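You operate a simulated robot arm through the tools that you are given. There is no shell and no other tool.

You run a simulated robot arm. Do the job below in one go: nothing can be reset, and whatever is moved stays where it is left.

JOB
Measure the thin disc, lay the matching shim on it and probe again until the gauge reads nought.
Fine: lift the probe each time before the arm swings. Where these are worked on the way, their far stop is far enough and under half their travel is too little: gauge arm.

It is judged by the outcome, as a careful person would: the job done as asked, and still so three seconds after it is handed in. It fails if anything else is knocked over, pushed out of place, dropped, spilled or broken.

ROBOT AND FRAMES
A 7-joint arm with a two-finger parallel gripper, fixed in place. Base frame: the origin is on the floor under the middle of its stand, x ahead of it, y to its left, z up. Units: m, degrees, N and s.
With the tool pointing down near the work surface it reaches from about 0.1 to 0.84 m from the base axis. Its first joint turns from -166.0 to 166.0 degrees. Payload 3.91 kg.
Tool frame: the origin (TCP) lies between the finger pads and is the grasp point; the fingertips stand 0.03 m ahead of it; z points along the fingers, y is the line along which they close. Largest opening 0.11 m; finger width 0.02, thickness 0.01; the body of the gripper, 0.048 by 0.112 m, starts 0.055 m behind the TCP.
Orientation is told as [roll, pitch, yaw] about the base's x, y, z axes, in that order, counted from this pose: with the fingers straight down and closing along the base's y, the tool's x points along the base's -x, its y along +y and its z along -z.

CONTROLS
- The arm moves only by the tool drive_tool. Its argument "targets" is a list of rows, each a list of 7 numbers: the shift along the tool's x, y, z in cm, then the turn, a rotation vector about the tool's x, y, z in degrees, then the closure, from 0 (fully open) to 1 (shut). In form: [[tx, ty, tz, ax, ay, az, jaw], ...]. A call has 1 to 20 rows; each row is the pose to reach, as a shift and turn from the pose commanded when the call began, along the tool's axes at that moment. A row lasts 0.2 s, in which the tool goes at most 0.05 m and 8.6 degrees; a call with a longer step from one row to the next is refused whole, and so is a gripper value outside its range. Where a pose cannot be reached the arm comes as near as it can. A force on the tool above 50 N (or 10 N above the force at the start of the call, whichever is more), or a blocked arm, ends the call early, and 0.2 s more pass. Each finger travels about 0.072 m/s and halts on what it meets, pressing with about 20 N; the grip force reading is that of the motor and also rises with nothing between the fingers. The clock runs only during rows and for 0.2 s after the last one: add rows that repeat a pose to give the fingers time. The reply holds the time, the measured pose of the TCP, the force on the tool along the base axes, the opening and the grip force, in the units named above and with some noise, with the torque about the TCP (base axes, N m) and any sound that the robot's microphone picked up.
- Cameras (640 x 400 px; columns grow to the right, rows downward): "scene" is fixed at [0.4001, 0.4991, 1.3946]; the picture's right is [-0.82, -0.58, 0.00], its down [-0.33, 0.46, -0.82] and it looks along [0.48, -0.67, -0.57] (base axes); focal length 341 px, centre (320, 200). "wrist" rides on the gripper at [0.073, 0.017, -0.103] in the tool frame; the picture's right is [-0.23, 0.97, 0.00], its down [-0.76, -0.18, -0.62] and it looks along [-0.61, -0.14, 0.78] (tool axes); focal length 222 px, centre (320, 200). There is no depth. A picture from a camera that has moved, and an enlarged one, comes with that camera's place and axes in the base frame and with its lens.
- grab_frame(camera): a new picture of that camera. The clock stands still meanwhile.
- slide_trunk(by): slides the trunk up (or, below 0, down) by that many m; the arm rides with it, the base frame stays. It gives what a move gives, with no picture.
- close_up(camera, box): a new picture of the part [left, top, right, bottom] of that camera's present view, enlarged. The clock stands still meanwhile.
- hand_in(): hands the job in; it is judged then, once.

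Nothing tells you positions but the pictures and the camera data. Unless the task says otherwise, let go and move clear before handing in.

The tools are called after "Call:" by a JSON object that holds its "method" and its "body". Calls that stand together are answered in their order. drive_tool: Moves the arm, as the interface text tells. Its arguments: {"type":"object","properties":{"targets":{"type":"array","items":{"type":"array","items":{"type":"number"}}}},"required":["targets"]} The other tools are called the same way: slide_trunk (by) moves the trunk up or down; grab_frame (camera) takes a picture; close_up (camera, box) takes an enlarged picture of a part of a camera's view; hand_in () hands the job in.

At the start:

```text
clock: 0.0
tcp_pos: [0.5549, 0.0008, 1.176]
tcp_rot: [0.0, 0.1, -0.1]
force: [-0.8, -0.2, -0.3]
wrist_torque: [-0.01, 0.0, 0.0]
finger_gap: 0.1101
finger_force: 0.1
trunk travel left (down, up): [-0.575, 0.107]
```

scene: 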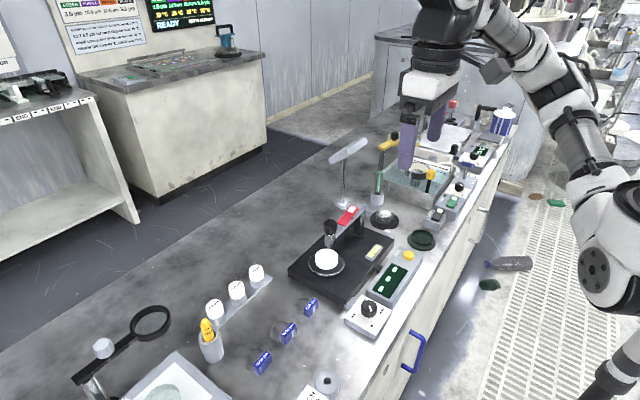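
wrist: 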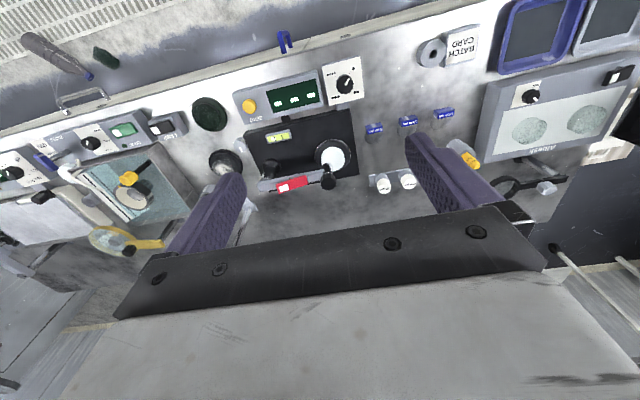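

I see a workbench with a gauge station in the middle: a black base, a white disc on a small table, an arm with a red lever, a readout box and a knob. Three white discs and three blue pieces lie nearby. I'll take closer looks before I move.

Call:
{"method": "close_up", "body": {"camera": "scene", "box": [270, 190, 450, 350]}}

Call:
{"method": "close_up", "body": {"camera": "scene", "box": [180, 250, 400, 400]}}

Call:
{"method": "close_up", "body": {"camera": "wrist", "box": [190, 50, 470, 220]}}

Call:
{"method": "close_up", "body": {"camera": "scene", "box": [50, 0, 230, 80]}}

Call:
{"method": "close_up", "body": {"camera": "scene", "box": [350, 90, 520, 240]}}

```text
2.50 times, centred on (360, 270) of scene
camera zoom: at [0.4001, 0.4991, 1.3946], right [-0.82, -0.58, 0.0], down [-0.33, 0.46, -0.82], along [0.48, -0.67, -0.57], focal length 853 px, centre (220, 25)
```

zoom: 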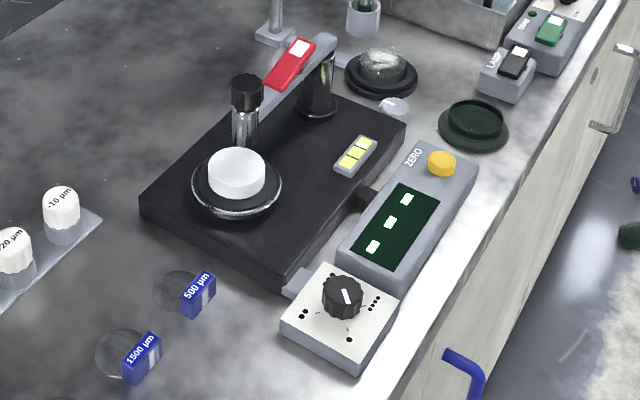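

```text
2.67 times, centred on (290, 325) of scene
camera zoom: at [0.4001, 0.4991, 1.3946], right [-0.82, -0.58, 0.0], down [-0.33, 0.46, -0.82], along [0.48, -0.67, -0.57], focal length 910 px, centre (400, -133)
```

zoom: 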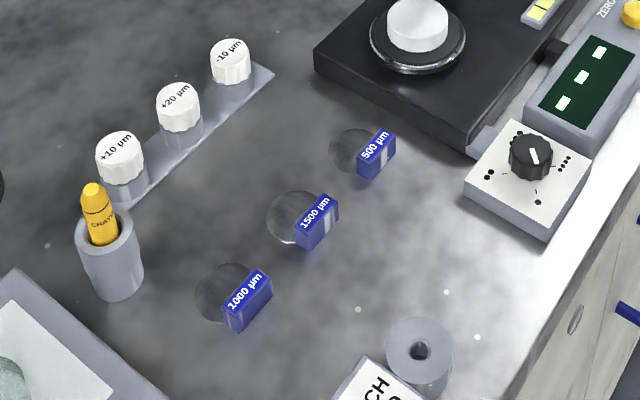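

```text
2.29 times, centred on (330, 135) of wrist
camera zoom: at [0.4841, 0.0203, 1.2792], right [0.23, 0.97, 0.0], down [0.76, -0.18, 0.62], along [0.61, -0.14, -0.78], focal length 508 px, centre (297, 349)
```

zoom: 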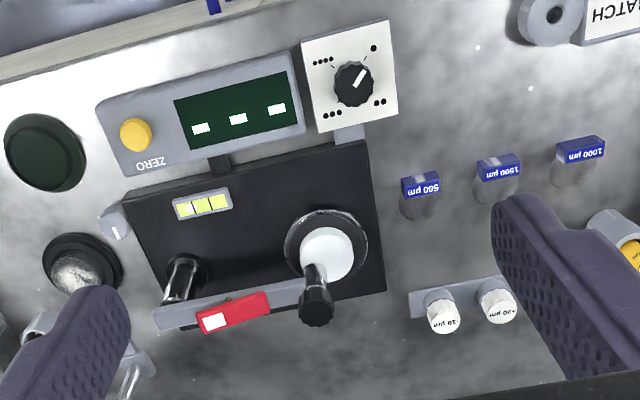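

```text
3.56 times, centred on (140, 40) of scene
camera zoom: at [0.4001, 0.4991, 1.3946], right [-0.82, -0.58, 0.0], down [-0.33, 0.46, -0.82], along [0.48, -0.67, -0.57], focal length 1214 px, centre (960, 769)
```

zoom: 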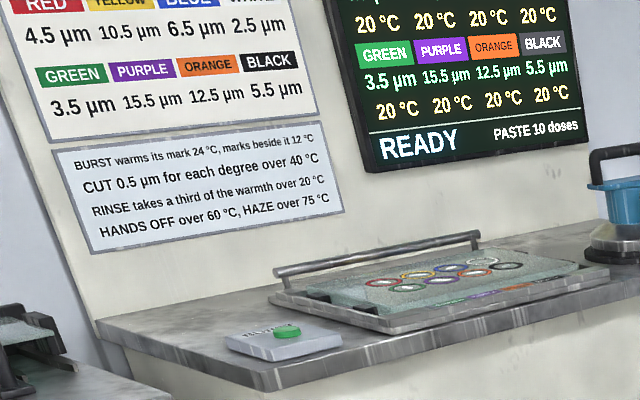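

```text
2.67 times, centred on (435, 165) of scene
camera zoom: at [0.4001, 0.4991, 1.3946], right [-0.82, -0.58, 0.0], down [-0.33, 0.46, -0.82], along [0.48, -0.67, -0.57], focal length 910 px, centre (13, 293)
```

zoom: 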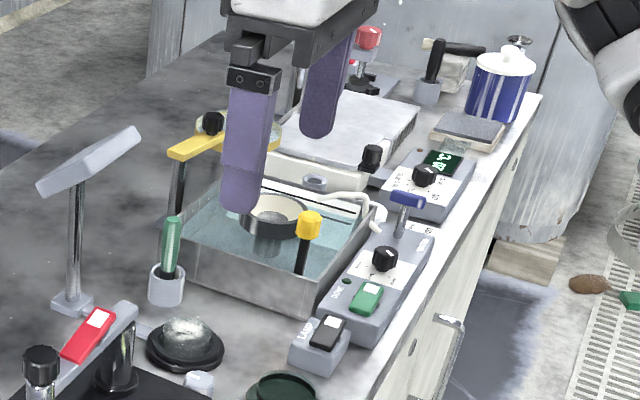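

The gauge has a stage with a white disc, a swinging arm with a black probe and a red piece on it, and a readout showing dashes. I need more detail on the labels and the other items before I decide how it works.

Call:
{"method": "close_up", "body": {"camera": "wrist", "box": [230, 60, 380, 150]}}

Call:
{"method": "close_up", "body": {"camera": "wrist", "box": [240, 110, 380, 200]}}

Call:
{"method": "close_up", "body": {"camera": "wrist", "box": [400, 0, 640, 220]}}

Call:
{"method": "close_up", "body": {"camera": "scene", "box": [280, 200, 420, 300]}}

Call:
{"method": "close_up", "body": {"camera": "scene", "box": [0, 0, 240, 150]}}

Call:
{"method": "close_up", "body": {"camera": "scene", "box": [60, 280, 360, 400]}}

```text
4.27 times, centred on (305, 105) of wrist
camera zoom: at [0.4841, 0.0203, 1.2792], right [0.23, 0.97, 0.0], down [0.76, -0.18, 0.62], along [0.61, -0.14, -0.78], focal length 948 px, centre (384, 605)
```

zoom: 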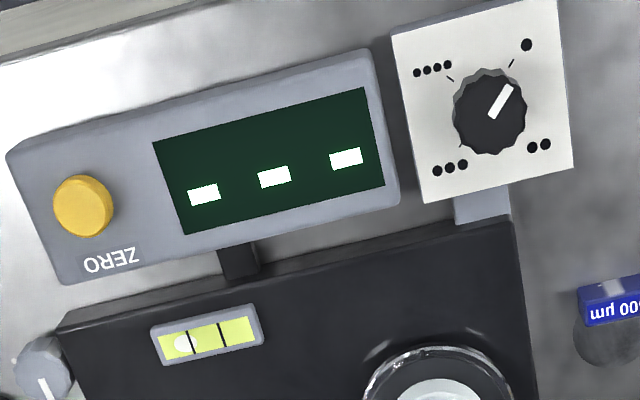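

```text
4.44 times, centred on (310, 155) of wrist
camera zoom: at [0.4841, 0.0203, 1.2792], right [0.23, 0.97, 0.0], down [0.76, -0.18, 0.62], along [0.61, -0.14, -0.78], focal length 987 px, centre (364, 400)
```

zoom: 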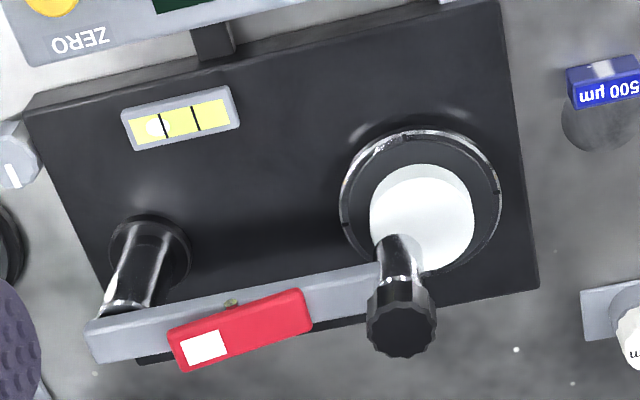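

```text
1.82 times, centred on (520, 110) of wrist
camera zoom: at [0.4841, 0.0203, 1.2792], right [0.23, 0.97, 0.0], down [0.76, -0.18, 0.62], along [0.61, -0.14, -0.78], focal length 404 px, centre (-44, 364)
```

zoom: 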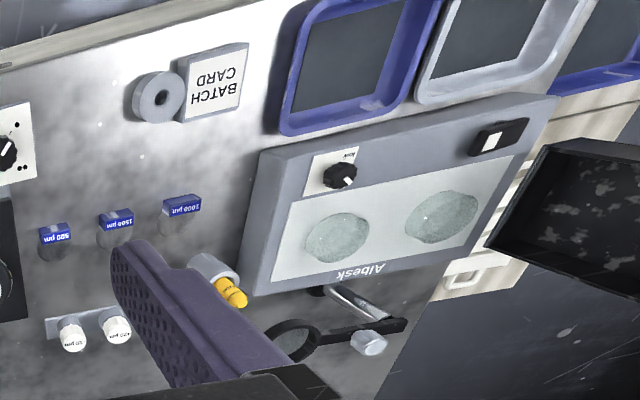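

```text
4.00 times, centred on (350, 250) of scene
camera zoom: at [0.4001, 0.4991, 1.3946], right [-0.82, -0.58, 0.0], down [-0.33, 0.46, -0.82], along [0.48, -0.67, -0.57], focal length 1365 px, centre (200, 0)
```

zoom: 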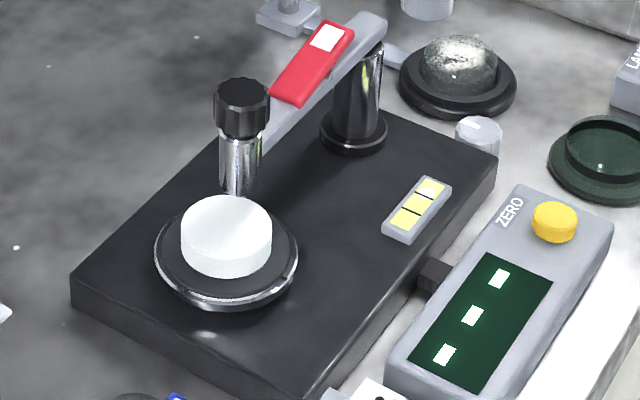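

```text
2.67 times, centred on (120, 75) of scene
camera zoom: at [0.4001, 0.4991, 1.3946], right [-0.82, -0.58, 0.0], down [-0.33, 0.46, -0.82], along [0.48, -0.67, -0.57], focal length 910 px, centre (853, 533)
```

zoom: 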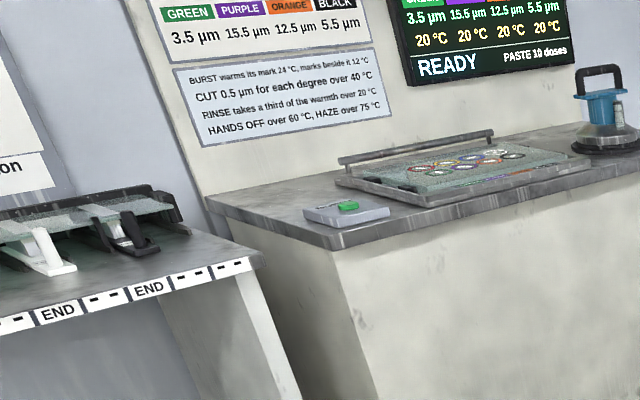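

```text
2.13 times, centred on (210, 340) of scene
camera zoom: at [0.4001, 0.4991, 1.3946], right [-0.82, -0.58, 0.0], down [-0.33, 0.46, -0.82], along [0.48, -0.67, -0.57], focal length 728 px, centre (555, -99)
```

zoom: 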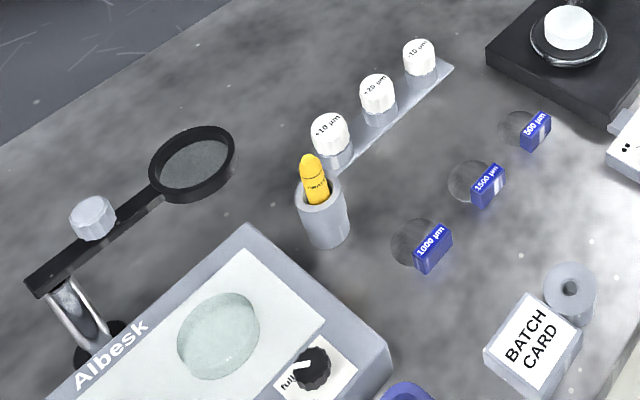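

I put the disc at about (0.745, -0.01, 0.80), with the probe cap just above it at z≈0.90. I'll enlarge the probe, arm, vial and readout further to see how the gauge is worked.

Call:
{"method": "close_up", "body": {"camera": "scene", "box": [300, 200, 380, 250]}}

Call:
{"method": "close_up", "body": {"camera": "scene", "box": [290, 230, 370, 280]}}

Call:
{"method": "close_up", "body": {"camera": "wrist", "box": [250, 145, 362, 205]}}

Call:
{"method": "close_up", "body": {"camera": "scene", "box": [340, 225, 420, 275]}}

Call:
{"method": "close_up", "body": {"camera": "scene", "box": [330, 290, 410, 340]}}

Call:
{"method": "close_up", "body": {"camera": "scene", "box": [240, 285, 336, 375]}}

Call:
{"method": "close_up", "body": {"camera": "scene", "box": [195, 255, 285, 330]}}

```text
8.00 times, centred on (340, 225) of scene
camera zoom: at [0.4001, 0.4991, 1.3946], right [-0.82, -0.58, 0.0], down [-0.33, 0.46, -0.82], along [0.48, -0.67, -0.57], focal length 2730 px, centre (160, 0)
```

zoom: 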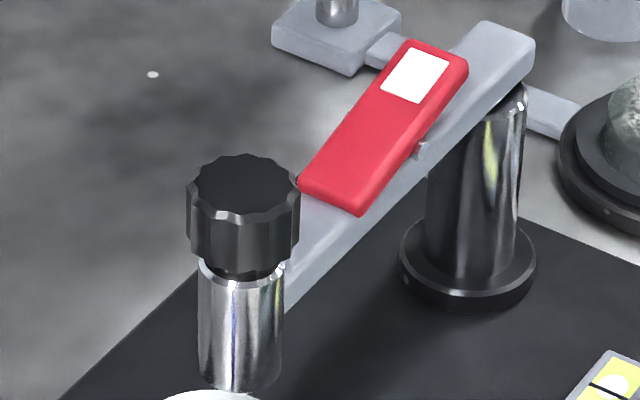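

```text
8.00 times, centred on (330, 255) of scene
camera zoom: at [0.4001, 0.4991, 1.3946], right [-0.82, -0.58, 0.0], down [-0.33, 0.46, -0.82], along [0.48, -0.67, -0.57], focal length 2730 px, centre (240, -240)
```

zoom: 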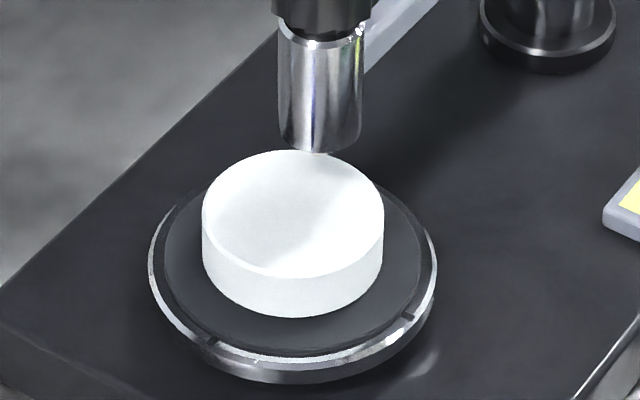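

```text
5.71 times, centred on (306, 175) of wrist
camera zoom: at [0.4841, 0.0203, 1.2792], right [0.23, 0.97, 0.0], down [0.76, -0.18, 0.62], along [0.61, -0.14, -0.78], focal length 1269 px, centre (400, 343)
```

zoom: 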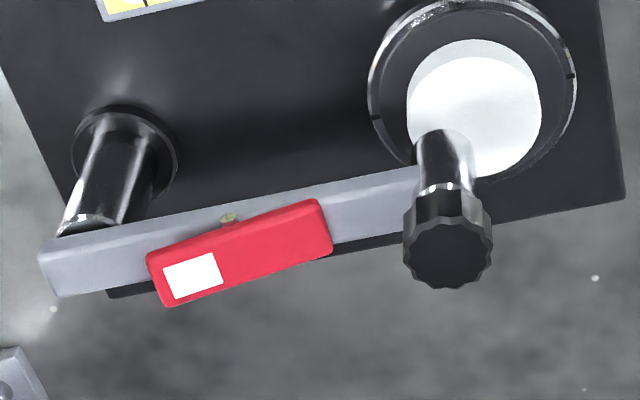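

```text
8.00 times, centred on (380, 250) of scene
camera zoom: at [0.4001, 0.4991, 1.3946], right [-0.82, -0.58, 0.0], down [-0.33, 0.46, -0.82], along [0.48, -0.67, -0.57], focal length 2730 px, centre (-160, -200)
```

zoom: 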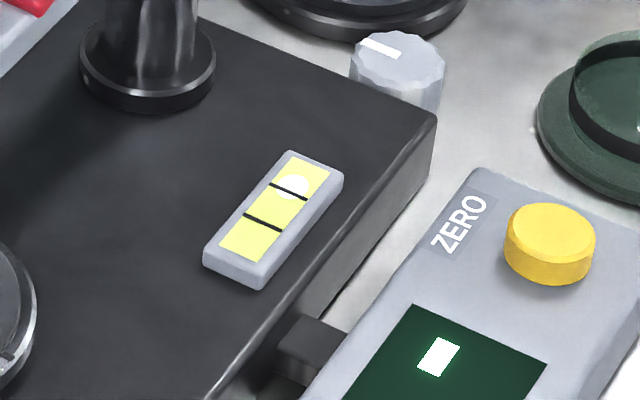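

```text
8.00 times, centred on (370, 315) of scene
camera zoom: at [0.4001, 0.4991, 1.3946], right [-0.82, -0.58, 0.0], down [-0.33, 0.46, -0.82], along [0.48, -0.67, -0.57], focal length 2730 px, centre (-80, -720)
```

zoom: 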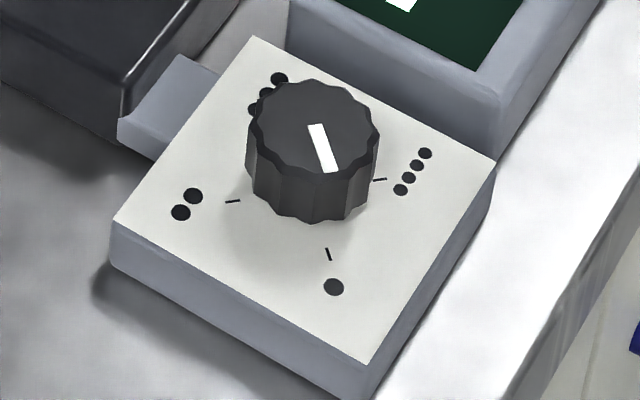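

```text
4.44 times, centred on (288, 330) of scene
camera zoom: at [0.4001, 0.4991, 1.3946], right [-0.82, -0.58, 0.0], down [-0.33, 0.46, -0.82], along [0.48, -0.67, -0.57], focal length 1517 px, centre (462, -378)
```

zoom: 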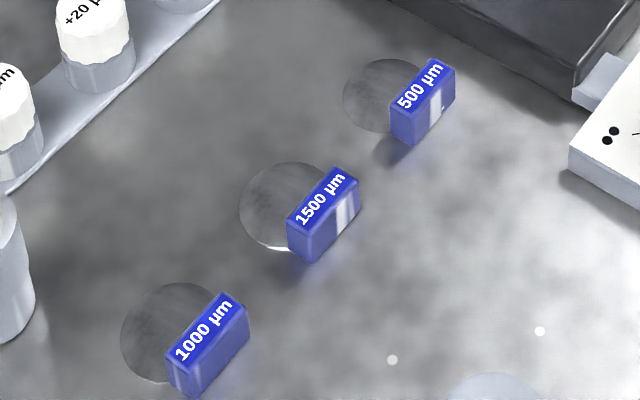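

```text
5.33 times, centred on (240, 292) of scene
camera zoom: at [0.4001, 0.4991, 1.3946], right [-0.82, -0.58, 0.0], down [-0.33, 0.46, -0.82], along [0.48, -0.67, -0.57], focal length 1820 px, centre (747, -293)
```

zoom: 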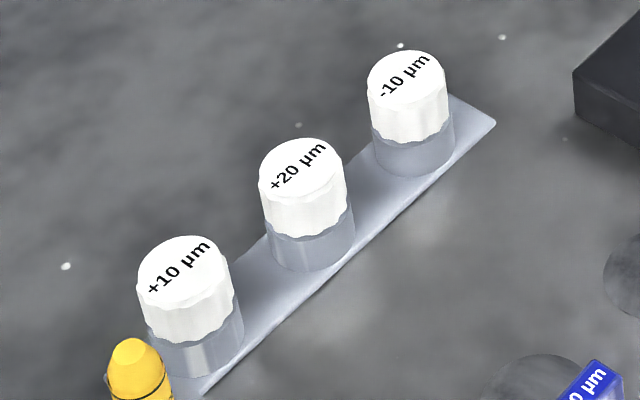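

The probe looks lifted, about 1.5 cm above the disc, and the red lever on the arm is tilted with its white end up. The shim tags sit at about x=0.709, y=0.10, 0.18 and 0.26. I'll bring the wrist camera closer to the gauge, staying well above everything.

Call:
{"method": "drive_tool", "body": {"targets": [[-1, -2, 3.3, 0, 0, 0, 0], [-2, -4, 6.6, 0, 0, 0, 0], [-3, -6, 10, 0, 0, 0, 0], [-3, -6, 10, 0, 0, 0, 0]]}}

Call:
{"method": "grab_frame", "body": {"camera": "wrist"}}

Call:
{"method": "grab_frame", "body": {"camera": "scene"}}

```text
clock: 1.0
tcp_pos: [0.5841, -0.0572, 1.078]
tcp_rot: [0.0, 0.1, 0.1]
force: [0.3, 1.1, -0.5]
wrist_torque: [-0.03, -0.01, 0.0]
finger_gap: 0.1099
finger_force: 0.0
trunk travel left (down, up): [-0.575, 0.107]
```

```text
taken
camera wrist: at [0.5129, -0.0381, 1.1812], right [0.23, 0.97, 0.0], down [0.76, -0.18, 0.62], along [0.61, -0.14, -0.78], focal length 222 px, centre (320, 200)
```

wrist: 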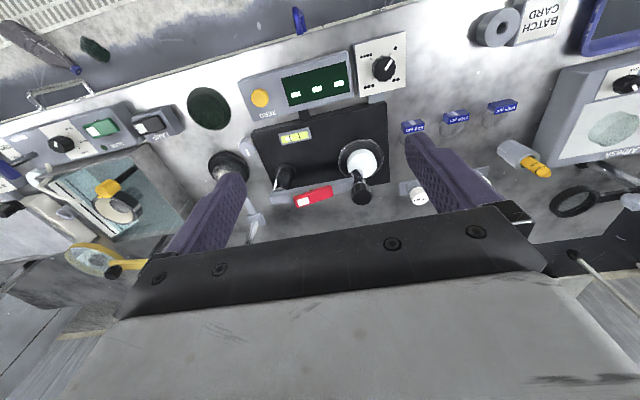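

```text
taken
```

scene: 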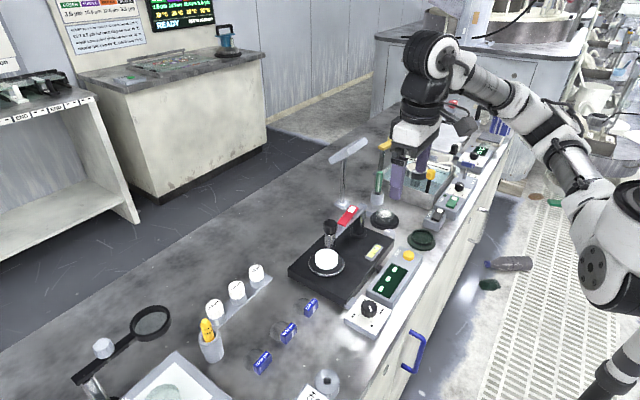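

The gauge is still clear and all in view. I'll enlarge it from this new viewpoint to see the lever, the post and the probe.

Call:
{"method": "close_up", "body": {"camera": "wrist", "box": [260, 130, 400, 215]}}

Call:
{"method": "close_up", "body": {"camera": "wrist", "box": [320, 130, 400, 180]}}

Call:
{"method": "close_up", "body": {"camera": "wrist", "box": [265, 155, 345, 210]}}

Call:
{"method": "close_up", "body": {"camera": "wrist", "box": [90, 80, 190, 150]}}

```text
4.57 times, centred on (330, 172) of wrist
camera zoom: at [0.5129, -0.0381, 1.1812], right [0.23, 0.97, 0.0], down [0.76, -0.18, 0.62], along [0.61, -0.14, -0.78], focal length 1015 px, centre (274, 326)
```

zoom: 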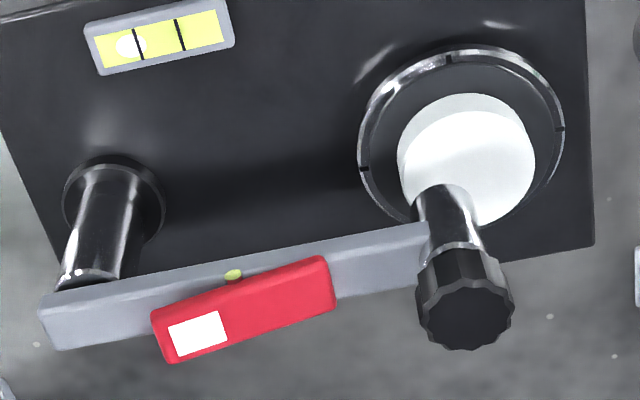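

```text
8.00 times, centred on (360, 155) of wrist
camera zoom: at [0.5129, -0.0381, 1.1812], right [0.23, 0.97, 0.0], down [0.76, -0.18, 0.62], along [0.61, -0.14, -0.78], focal length 1777 px, centre (0, 560)
```

zoom: 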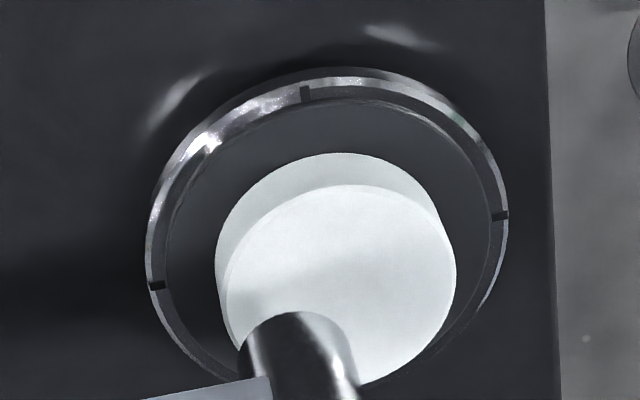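

```text
7.27 times, centred on (305, 182) of wrist
camera zoom: at [0.5129, -0.0381, 1.1812], right [0.23, 0.97, 0.0], down [0.76, -0.18, 0.62], along [0.61, -0.14, -0.78], focal length 1615 px, centre (429, 327)
```

zoom: 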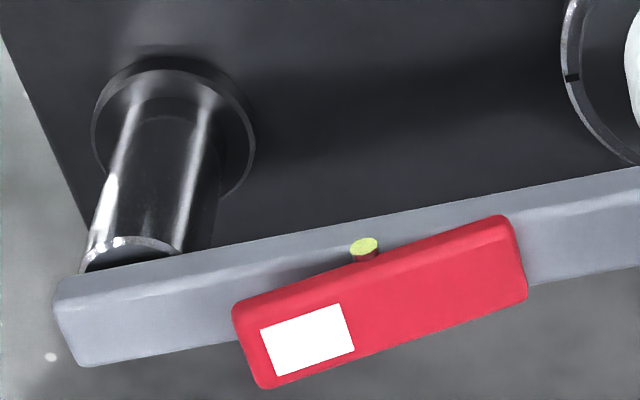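

```text
5.71 times, centred on (140, 115) of wrist
camera zoom: at [0.5129, -0.0381, 1.1812], right [0.23, 0.97, 0.0], down [0.76, -0.18, 0.62], along [0.61, -0.14, -0.78], focal length 1269 px, centre (1349, 686)
```

zoom: 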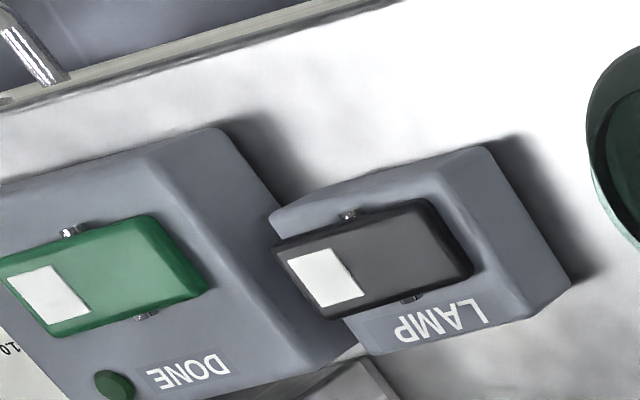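

The lever on the gauge arm is a rocker: its white end is up at (0.743, -0.121, 0.881) and its plain end is down at (0.741, -0.077, 0.867). The post is near (0.74, -0.167) and the probe at (0.743, -0.022). I'll close the fingers, hover above the white end, and check before pressing.

Call:
{"method": "drive_tool", "body": {"targets": [[-3.2, -1.3, 2.2, 0, 0, 0, 0.3], [-6.4, -2.6, 4.5, 0, 0, 0, 0.6], [-9.6, -3.9, 6.8, 0, 0, 0, 1], [-12.8, -5.2, 9.0, 0, 0, 0, 1], [-15.9, -6.4, 11.3, 0, 0, 0, 1], [-15.9, -6.4, 11.3, 0, 0, 0, 1]]}}

Call:
{"method": "grab_frame", "body": {"camera": "wrist"}}

Call:
{"method": "close_up", "body": {"camera": "scene", "box": [280, 150, 440, 250]}}

```text
clock: 2.4
tcp_pos: [0.7446, -0.1245, 0.9658]
tcp_rot: [-0.1, -0.1, -0.1]
force: [0.0, -0.1, 0.2]
wrist_torque: [0.0, -0.02, 0.02]
finger_gap: 0.0002
finger_force: 19.8
trunk travel left (down, up): [-0.575, 0.107]
```

```text
taken
camera wrist: at [0.6735, -0.1059, 1.069], right [0.23, 0.97, 0.0], down [0.76, -0.18, 0.62], along [0.61, -0.14, -0.78], focal length 222 px, centre (320, 200)
```

wrist: 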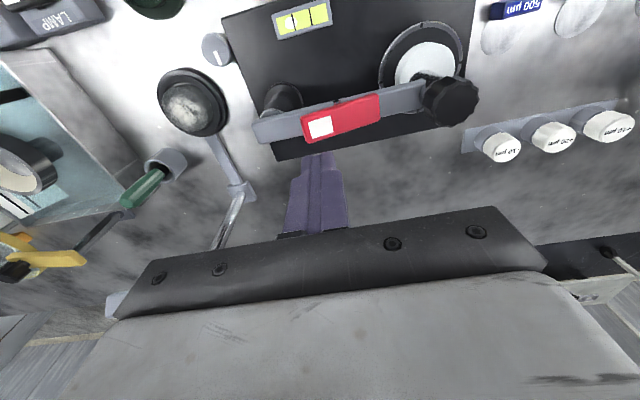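

```text
4.00 times, centred on (360, 200) of scene
camera zoom: at [0.4001, 0.4991, 1.3946], right [-0.82, -0.58, 0.0], down [-0.33, 0.46, -0.82], along [0.48, -0.67, -0.57], focal length 1365 px, centre (160, 200)
```

zoom: 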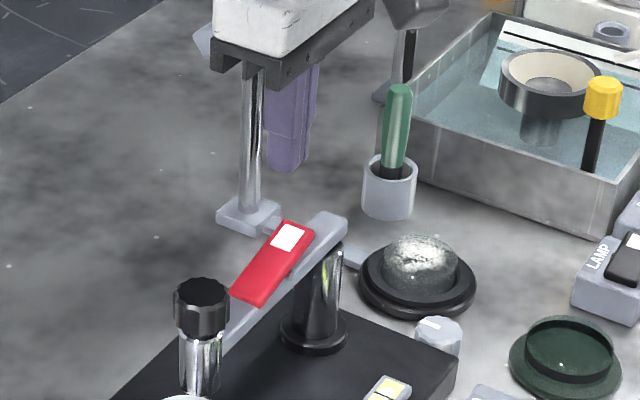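

The closed fingertips hang just above the white end of the red lever. I'll lower in small steps to press it and watch the force.

Call:
{"method": "drive_tool", "body": {"targets": [[0.3, 0, 2.5, 0, 0, 0, 1], [0.3, 0, 4.5, 0, 0, 0, 1], [0.3, 0, 5.0, 0, 0, 0, 1], [0.3, 0, 5.4, 0, 0, 0, 1], [0.3, 0, 5.8, 0, 0, 0, 1], [0.3, 0, 6.2, 0, 0, 0, 1]]}}

Call:
{"method": "close_up", "body": {"camera": "scene", "box": [280, 190, 440, 290]}}

Call:
{"method": "close_up", "body": {"camera": "wrist", "box": [220, 60, 480, 230]}}

```text
clock: 3.8
tcp_pos: [0.7406, -0.1204, 0.907]
tcp_rot: [0.1, -0.6, 0.0]
force: [2.4, 0.3, 44.0]
wrist_torque: [0.37, 0.07, 0.0]
finger_gap: 0.0
finger_force: 20.0
trunk travel left (down, up): [-0.575, 0.107]
```

```text
4.00 times, centred on (360, 240) of scene
camera zoom: at [0.4001, 0.4991, 1.3946], right [-0.82, -0.58, 0.0], down [-0.33, 0.46, -0.82], along [0.48, -0.67, -0.57], focal length 1365 px, centre (160, 40)
```

zoom: 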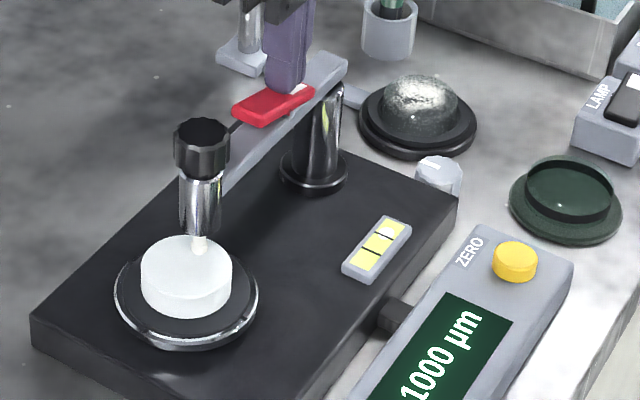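

```text
2.35 times, centred on (350, 145) of wrist
camera zoom: at [0.6683, -0.1026, 1.0102], right [0.23, 0.97, 0.0], down [0.75, -0.18, 0.63], along [0.62, -0.14, -0.78], focal length 523 px, centre (249, 329)
```

zoom: 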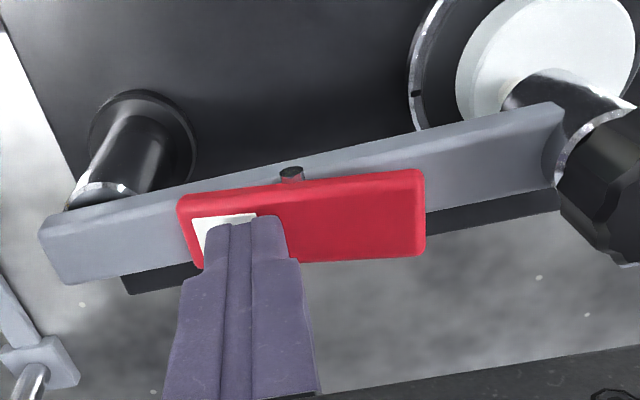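

The spindle came down onto the disc and the readout now shows a value near 1000 µm. I'll read the display exactly before moving.

Call:
{"method": "close_up", "body": {"camera": "scene", "box": [350, 240, 430, 310]}}

Call:
{"method": "close_up", "body": {"camera": "scene", "box": [300, 215, 380, 265]}}

```text
5.71 times, centred on (390, 275) of scene
camera zoom: at [0.4001, 0.4991, 1.3946], right [-0.82, -0.58, 0.0], down [-0.33, 0.46, -0.82], along [0.48, -0.67, -0.57], focal length 1950 px, centre (-80, -229)
```

zoom: 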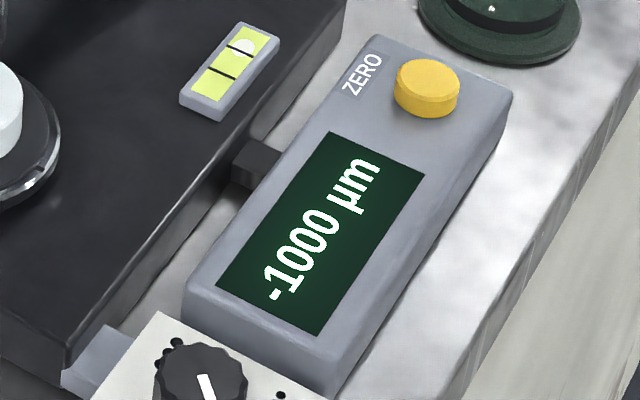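

```text
8.00 times, centred on (340, 240) of scene
camera zoom: at [0.4001, 0.4991, 1.3946], right [-0.82, -0.58, 0.0], down [-0.33, 0.46, -0.82], along [0.48, -0.67, -0.57], focal length 2730 px, centre (160, -120)
```

zoom: 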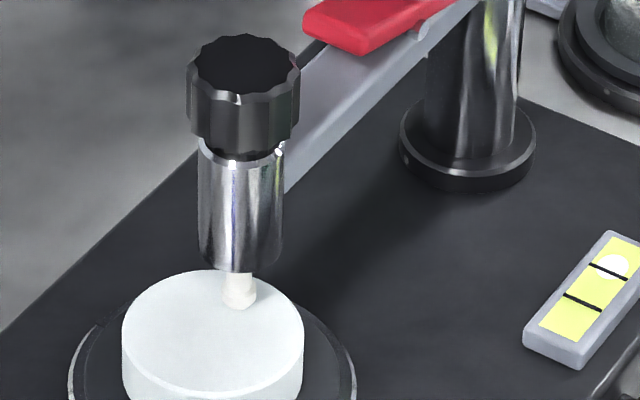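

The gauge reads -1000 µm. I'll raise the fingers and see whether the lever stays down.

Call:
{"method": "drive_tool", "body": {"targets": [[0, 0, -1.5, 0, 0, 0, 1], [0, 0, -4, 0, 0, 0, 1], [0, 0, -7, 0, 0, 0, 1], [0, 0, -7, 0, 0, 0, 1]]}}

Call:
{"method": "close_up", "body": {"camera": "scene", "box": [290, 200, 450, 300]}}

Call:
{"method": "grab_frame", "body": {"camera": "wrist"}}

```text
clock: 4.8
tcp_pos: [0.7408, -0.1238, 0.9697]
tcp_rot: [0.0, -0.1, 0.0]
force: [1.2, 0.2, -0.3]
wrist_torque: [-0.03, -0.01, -0.02]
finger_gap: 0.0
finger_force: 19.5
trunk travel left (down, up): [-0.575, 0.107]
```

```text
4.00 times, centred on (370, 250) of scene
camera zoom: at [0.4001, 0.4991, 1.3946], right [-0.82, -0.58, 0.0], down [-0.33, 0.46, -0.82], along [0.48, -0.67, -0.57], focal length 1365 px, centre (120, 0)
```

zoom: 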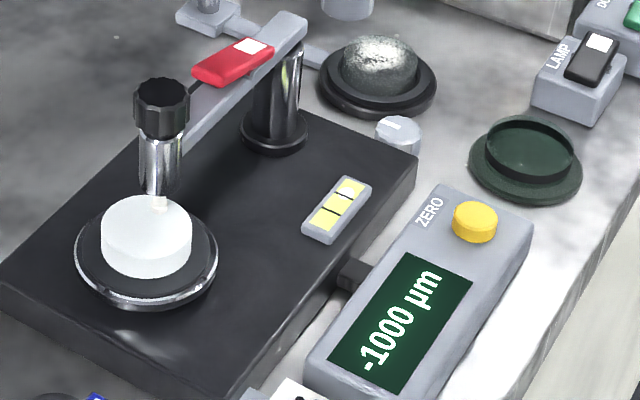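

```text
taken
camera wrist: at [0.6702, -0.1039, 1.074], right [0.23, 0.97, 0.0], down [0.76, -0.18, 0.62], along [0.61, -0.14, -0.78], focal length 222 px, centre (320, 200)
```

wrist: 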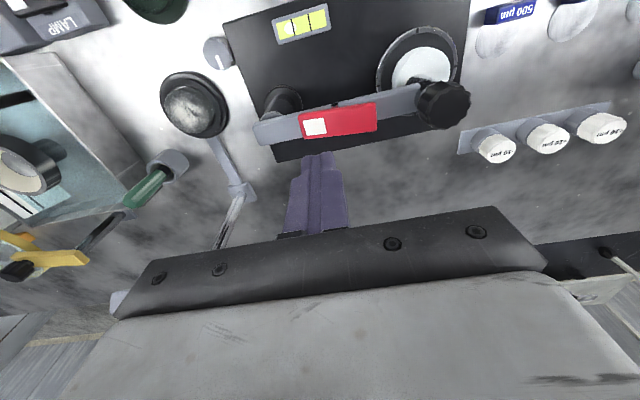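

The lever stays where it is put, and the reading of -1000 µm holds, so the 1000 µm shim matches. Before swinging the arm I must lift the probe, so I'll press the plain end of the lever near y=-0.078.

Call:
{"method": "drive_tool", "body": {"targets": [[0, 2.2, 0, 0, 0, 0, 1], [0, 4.5, 0, 0, 0, 0, 1], [0, 4.5, 2.5, 0, 0, 0, 1], [0, 4.5, 4.5, 0, 0, 0, 1], [0, 4.5, 5.0, 0, 0, 0, 1], [0, 4.5, 5.5, 0, 0, 0, 1], [0, 4.5, 6.0, 0, 0, 0, 1], [0, 4.5, 6.5, 0, 0, 0, 1]]}}

Call:
{"method": "close_up", "body": {"camera": "scene", "box": [290, 200, 450, 300]}}

Call:
{"method": "close_up", "body": {"camera": "wrist", "box": [220, 60, 480, 230]}}

```text
clock: 6.6
tcp_pos: [0.7413, -0.0791, 0.9054]
tcp_rot: [0.0, 0.0, -0.1]
force: [0.5, 0.4, 0.6]
wrist_torque: [-0.01, 0.0, 0.03]
finger_gap: 0.0
finger_force: 19.8
trunk travel left (down, up): [-0.575, 0.107]
```

```text
4.00 times, centred on (370, 250) of scene
camera zoom: at [0.4001, 0.4991, 1.3946], right [-0.82, -0.58, 0.0], down [-0.33, 0.46, -0.82], along [0.48, -0.67, -0.57], focal length 1365 px, centre (120, 0)
```

zoom: 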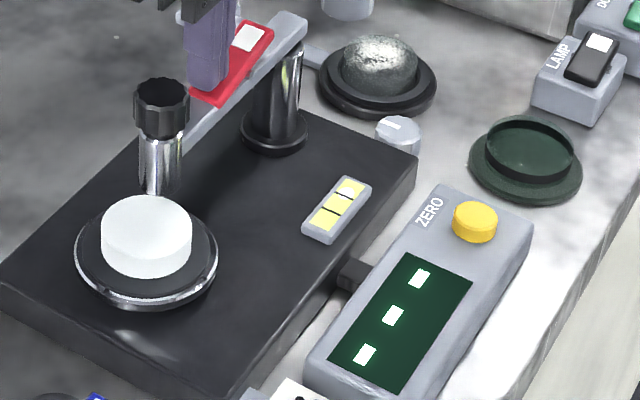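

```text
2.35 times, centred on (350, 145) of wrist
camera zoom: at [0.6706, -0.0592, 1.0084], right [0.23, 0.97, 0.0], down [0.76, -0.18, 0.62], along [0.61, -0.14, -0.78], focal length 523 px, centre (249, 329)
```

zoom: 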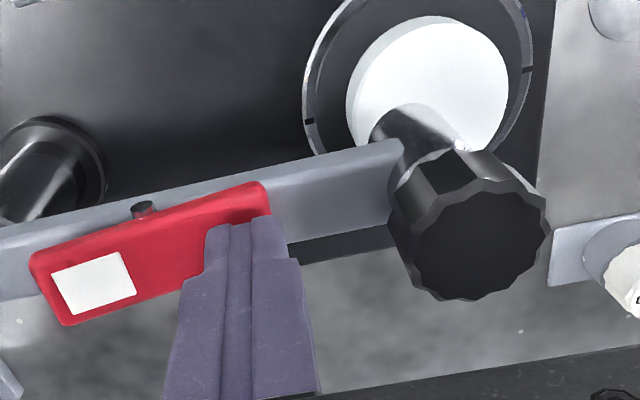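

The probe is lifted and the readout is back to dashes. Next I'll find which way the arm swings: fingertips to the robot side of the probe cap, then a gentle push in +x.

Call:
{"method": "drive_tool", "body": {"targets": [[0, 0, -3, 0, 0, 0, 1], [0, 0, -6, 0, 0, 0, 1], [2.5, 2.9, -6, 0, 0, 0, 1], [5.1, 5.75, -6, 0, 0, 0, 1], [5.1, 5.75, -2, 0, 0, 0, 1], [5.1, 5.75, 2, 0, 0, 0, 1], [3.1, 5.75, 2, 0, 0, 0, 1], [2.5, 5.75, 2, 0, 0, 0, 1], [2.0, 5.75, 2, 0, 0, 0, 1]]}}

Call:
{"method": "close_up", "body": {"camera": "scene", "box": [260, 190, 420, 290]}}

Call:
{"method": "grab_frame", "body": {"camera": "wrist"}}

```text
clock: 8.6
tcp_pos: [0.722, -0.0192, 0.8853]
tcp_rot: [0.0, 0.0, -0.1]
force: [-1.7, 1.4, -1.2]
wrist_torque: [0.01, -0.04, 0.0]
finger_gap: 0.0002
finger_force: 20.5
trunk travel left (down, up): [-0.575, 0.107]
```

```text
4.00 times, centred on (340, 240) of scene
camera zoom: at [0.4001, 0.4991, 1.3946], right [-0.82, -0.58, 0.0], down [-0.33, 0.46, -0.82], along [0.48, -0.67, -0.57], focal length 1365 px, centre (240, 40)
```

zoom: 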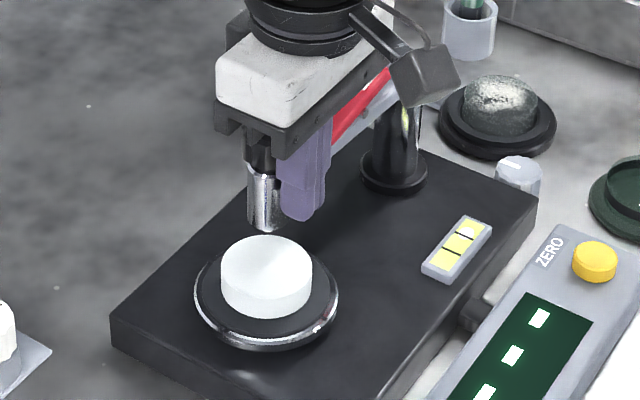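

```text
taken
camera wrist: at [0.6505, -0.0007, 0.9886], right [0.23, 0.97, 0.0], down [0.76, -0.18, 0.62], along [0.61, -0.14, -0.78], focal length 222 px, centre (320, 200)
```

wrist: 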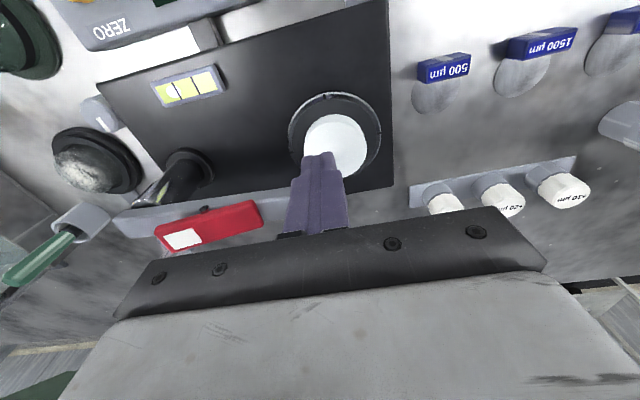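

The arm gives easily in +x, with very little force. I'll keep pushing along its arc in small steps to about 45 degrees and then look.

Call:
{"method": "drive_tool", "body": {"targets": [[-0.9, 0.15, 0, 0, 0, 0, 1], [-1.85, 0.28, 0, 0, 0, 0, 1], [-3.1, 0.2, 0, 0, 0, 0, 1], [-4.43, 0.05, 0, 0, 0, 0, 1], [-5.7, -0.25, 0, 0, 0, 0, 1], [-6.92, -0.61, 0, 0, 0, 0, 1], [-8.1, -1.1, 0, 0, 0, 0, 1], [-9.27, -1.65, 0, 0, 0, 0, 1], [-10.2, -2.25, 0, 0, 0, 0, 1], [-10.97, -2.85, 0, 0, 0, 0, 1]]}}

Call:
{"method": "close_up", "body": {"camera": "scene", "box": [240, 150, 420, 270]}}

Call:
{"method": "grab_frame", "body": {"camera": "wrist"}}

```text
clock: 10.8
tcp_pos: [0.8313, -0.0488, 0.8853]
tcp_rot: [0.1, 0.1, 0.0]
force: [-1.0, 0.2, 0.5]
wrist_torque: [0.0, -0.02, 0.03]
finger_gap: 0.0
finger_force: 19.5
trunk travel left (down, up): [-0.575, 0.107]
```

```text
3.33 times, centred on (330, 210) of scene
camera zoom: at [0.4001, 0.4991, 1.3946], right [-0.82, -0.58, 0.0], down [-0.33, 0.46, -0.82], along [0.48, -0.67, -0.57], focal length 1138 px, centre (287, 167)
```

zoom: 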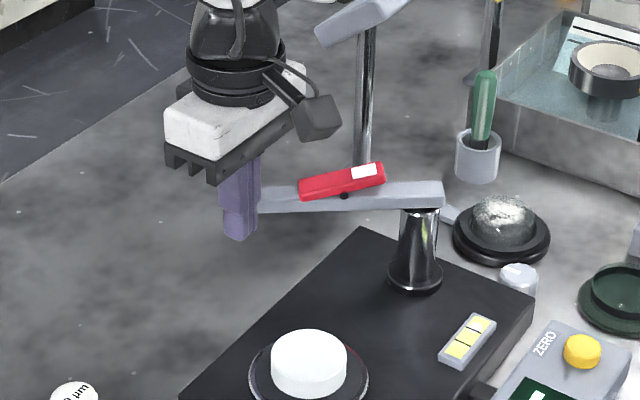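

```text
taken
camera wrist: at [0.7594, -0.0301, 0.9889], right [0.23, 0.97, 0.0], down [0.76, -0.18, 0.62], along [0.61, -0.14, -0.78], focal length 222 px, centre (320, 200)
```

wrist: 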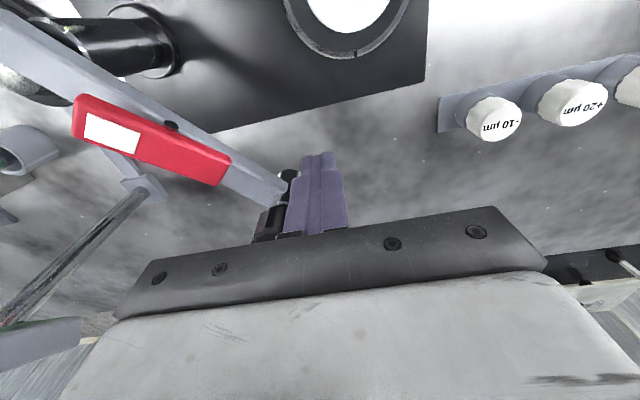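

The arm has swung about 50 degrees, held only lightly, with the probe lifted. I'll shift the fingertips onto the bar nearer the post and push on gently to look for the far stop.

Call:
{"method": "drive_tool", "body": {"targets": [[2.0, 1.0, 0, 0, 0, 0, 1], [2.0, 1.0, 1.8, 0, 0, 0, 1], [2.8, -1.2, 1.8, 0, 0, 0, 1], [1.64, -2.58, 1.8, 0, 0, 0, 1], [0.95, -3.3, 1.8, 0, 0, 0, 1], [0.24, -4.04, 1.8, 0, 0, 0, 1]]}}

Call:
{"method": "close_up", "body": {"camera": "scene", "box": [240, 150, 420, 270]}}

Call:
{"method": "grab_frame", "body": {"camera": "wrist"}}

```text
clock: 12.2
tcp_pos: [0.8285, -0.0873, 0.8668]
tcp_rot: [0.1, 0.1, 0.0]
force: [-10.7, 7.0, -0.1]
wrist_torque: [0.02, 0.02, -0.08]
finger_gap: 0.0
finger_force: 20.2
trunk travel left (down, up): [-0.575, 0.107]
```

```text
3.33 times, centred on (330, 210) of scene
camera zoom: at [0.4001, 0.4991, 1.3946], right [-0.82, -0.58, 0.0], down [-0.33, 0.46, -0.82], along [0.48, -0.67, -0.57], focal length 1138 px, centre (287, 167)
```

zoom: 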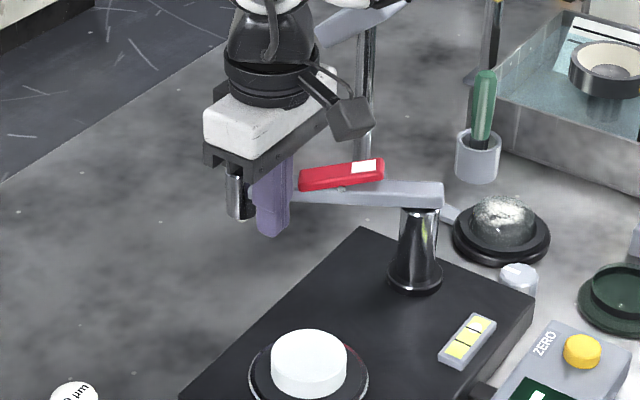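

```text
taken
camera wrist: at [0.7563, -0.0683, 0.9701], right [0.23, 0.97, 0.0], down [0.76, -0.18, 0.62], along [0.61, -0.14, -0.78], focal length 222 px, centre (320, 200)
```

wrist: 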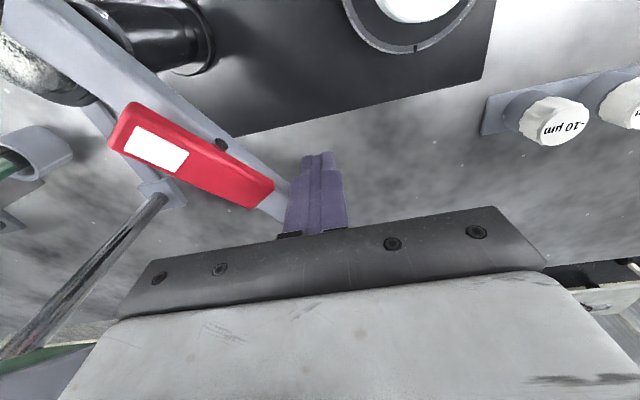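

The force has risen to about 13 N, so the arm is at its far stop, roughly 57 degrees round. I'll back the fingertips away, rise, and travel to above the 1000 µm shim with the fingers part open.

Call:
{"method": "drive_tool", "body": {"targets": [[1.5, 2.6, 0, 0, 0, 0, 1], [1.5, 2.6, -4, 0, 0, 0, 1], [1.5, 2.6, -8, 0, 0, 0, 1], [3.0, 7.0, -9, 0, 0, 0, 0.9], [4.6, 11.5, -9, 0, 0, 0, 0.7], [6.2, 16.0, -9, 0, 0, 0, 0.5], [7.8, 20.5, -9, 0, 0, 0, 0.4], [9.5, 25.0, -9, 0, 0, 0, 0.35], [11.2, 29.5, -9, 0, 0, 0, 0.35], [12.9, 34.0, -9, 0, 0, 0, 0.35], [12.9, 35.0, -9, 0, 0, 0, 0.35]]}}

Call:
{"method": "grab_frame", "body": {"camera": "wrist"}}

Call:
{"method": "close_up", "body": {"camera": "scene", "box": [220, 150, 460, 300]}}

```text
clock: 14.6
tcp_pos: [0.6997, 0.2632, 0.9593]
tcp_rot: [0.0, 0.0, -0.1]
force: [-0.1, -0.6, -0.5]
wrist_torque: [-0.04, -0.04, 0.0]
finger_gap: 0.0717
finger_force: 0.1
trunk travel left (down, up): [-0.575, 0.107]
```

```text
taken
camera wrist: at [0.6276, 0.2823, 1.0629], right [0.23, 0.97, 0.0], down [0.76, -0.18, 0.62], along [0.61, -0.14, -0.78], focal length 222 px, centre (320, 200)
```

wrist: 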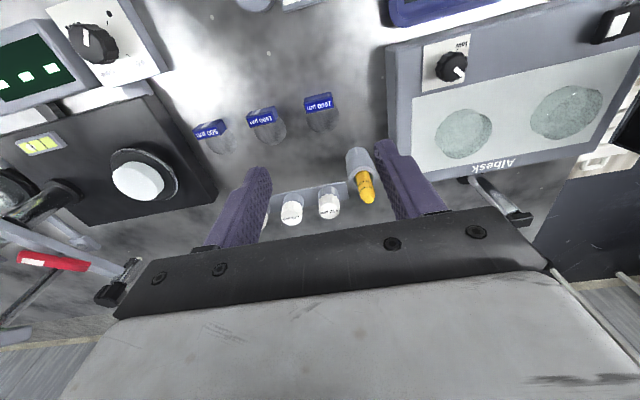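

```text
2.67 times, centred on (340, 225) of scene
camera zoom: at [0.4001, 0.4991, 1.3946], right [-0.82, -0.58, 0.0], down [-0.33, 0.46, -0.82], along [0.48, -0.67, -0.57], focal length 910 px, centre (267, 133)
```

zoom: 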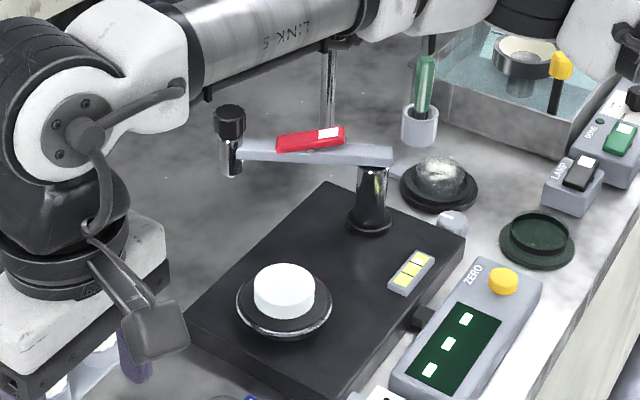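

The gauge arm stays swung out. The 1000 µm shim is ahead of the fingers, so I'll zoom in to measure its tag and disc.

Call:
{"method": "close_up", "body": {"camera": "wrist", "box": [270, 70, 370, 140]}}

Call:
{"method": "close_up", "body": {"camera": "wrist", "box": [180, 70, 380, 200]}}

```text
5.71 times, centred on (320, 105) of wrist
camera zoom: at [0.6276, 0.2823, 1.0629], right [0.23, 0.97, 0.0], down [0.76, -0.18, 0.62], along [0.61, -0.14, -0.78], focal length 1269 px, centre (320, 743)
```

zoom: 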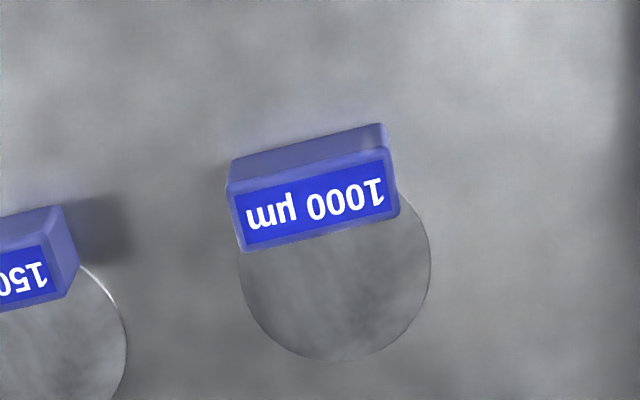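

```text
3.08 times, centred on (280, 135) of wrist
camera zoom: at [0.6276, 0.2823, 1.0629], right [0.23, 0.97, 0.0], down [0.76, -0.18, 0.62], along [0.61, -0.14, -0.78], focal length 684 px, centre (443, 400)
```

zoom: 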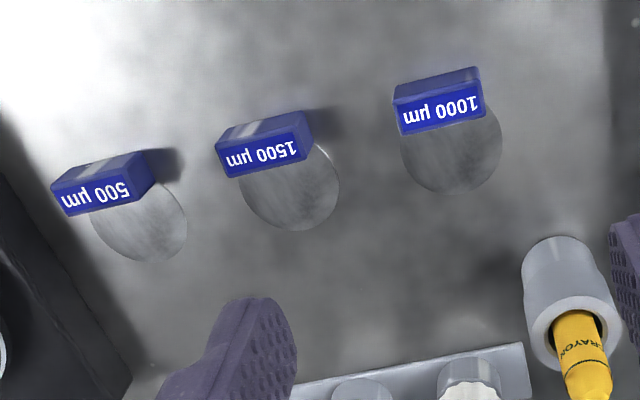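

The arm is clear of the stage, and the 1000 µm tag lies square to the axes: centre about (0.709, 0.262), 13 by 37 mm, top at z≈0.76, with its disc centre about 21 mm farther in +x. I'll lower to just above it and check the alignment.

Call:
{"method": "drive_tool", "body": {"targets": [[-0.7, -0.1, 4, 0, 0, 0, 0.35], [-0.7, -0.1, 8, 0, 0, 0, 0.35], [-0.7, -0.1, 12, 0, 0, 0, 0.35], [-0.7, -0.1, 13.5, 0, 0, 0, 0.35], [-0.7, -0.1, 13.5, 0, 0, 0, 0.35]]}}

Call:
{"method": "grab_frame", "body": {"camera": "wrist"}}

Call:
{"method": "close_up", "body": {"camera": "scene", "box": [200, 300, 360, 400]}}

```text
clock: 15.8
tcp_pos: [0.7067, 0.2574, 0.8243]
tcp_rot: [0.1, 0.0, 0.1]
force: [-0.6, 1.8, -0.1]
wrist_torque: [0.0, 0.02, 0.02]
finger_gap: 0.0716
finger_force: 0.0
trunk travel left (down, up): [-0.575, 0.107]
```

```text
taken
camera wrist: at [0.6353, 0.2763, 0.9273], right [0.23, 0.97, 0.0], down [0.76, -0.18, 0.62], along [0.61, -0.14, -0.78], focal length 222 px, centre (320, 200)
```

wrist: 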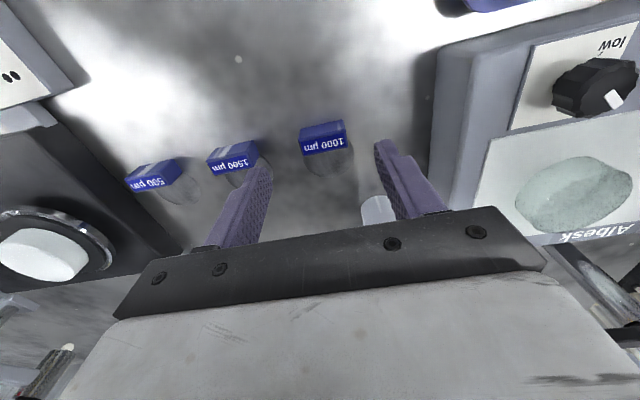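

```text
4.00 times, centred on (280, 350) of scene
camera zoom: at [0.4001, 0.4991, 1.3946], right [-0.82, -0.58, 0.0], down [-0.33, 0.46, -0.82], along [0.48, -0.67, -0.57], focal length 1365 px, centre (480, -400)
```

zoom: 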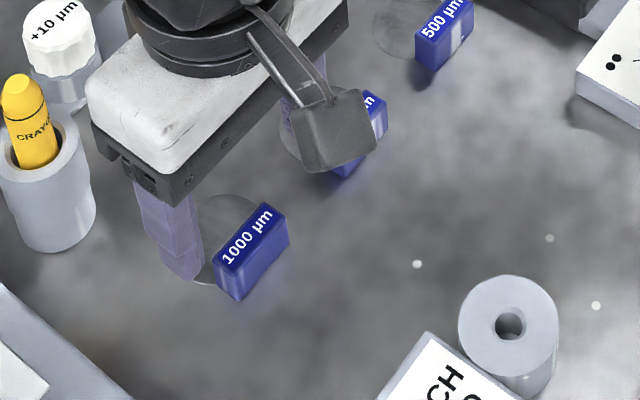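

I'm about 6 cm above the tag. I'll zoom in to confirm the alignment before going down.

Call:
{"method": "close_up", "body": {"camera": "wrist", "box": [240, 100, 400, 200]}}

```text
4.00 times, centred on (320, 150) of wrist
camera zoom: at [0.6353, 0.2763, 0.9273], right [0.23, 0.97, 0.0], down [0.76, -0.18, 0.62], along [0.61, -0.14, -0.78], focal length 888 px, centre (320, 400)
```

zoom: 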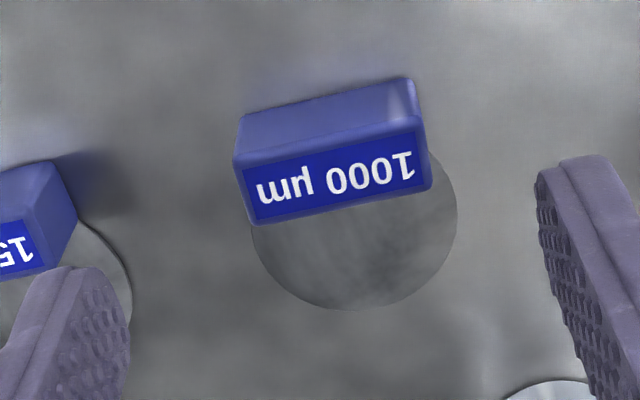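

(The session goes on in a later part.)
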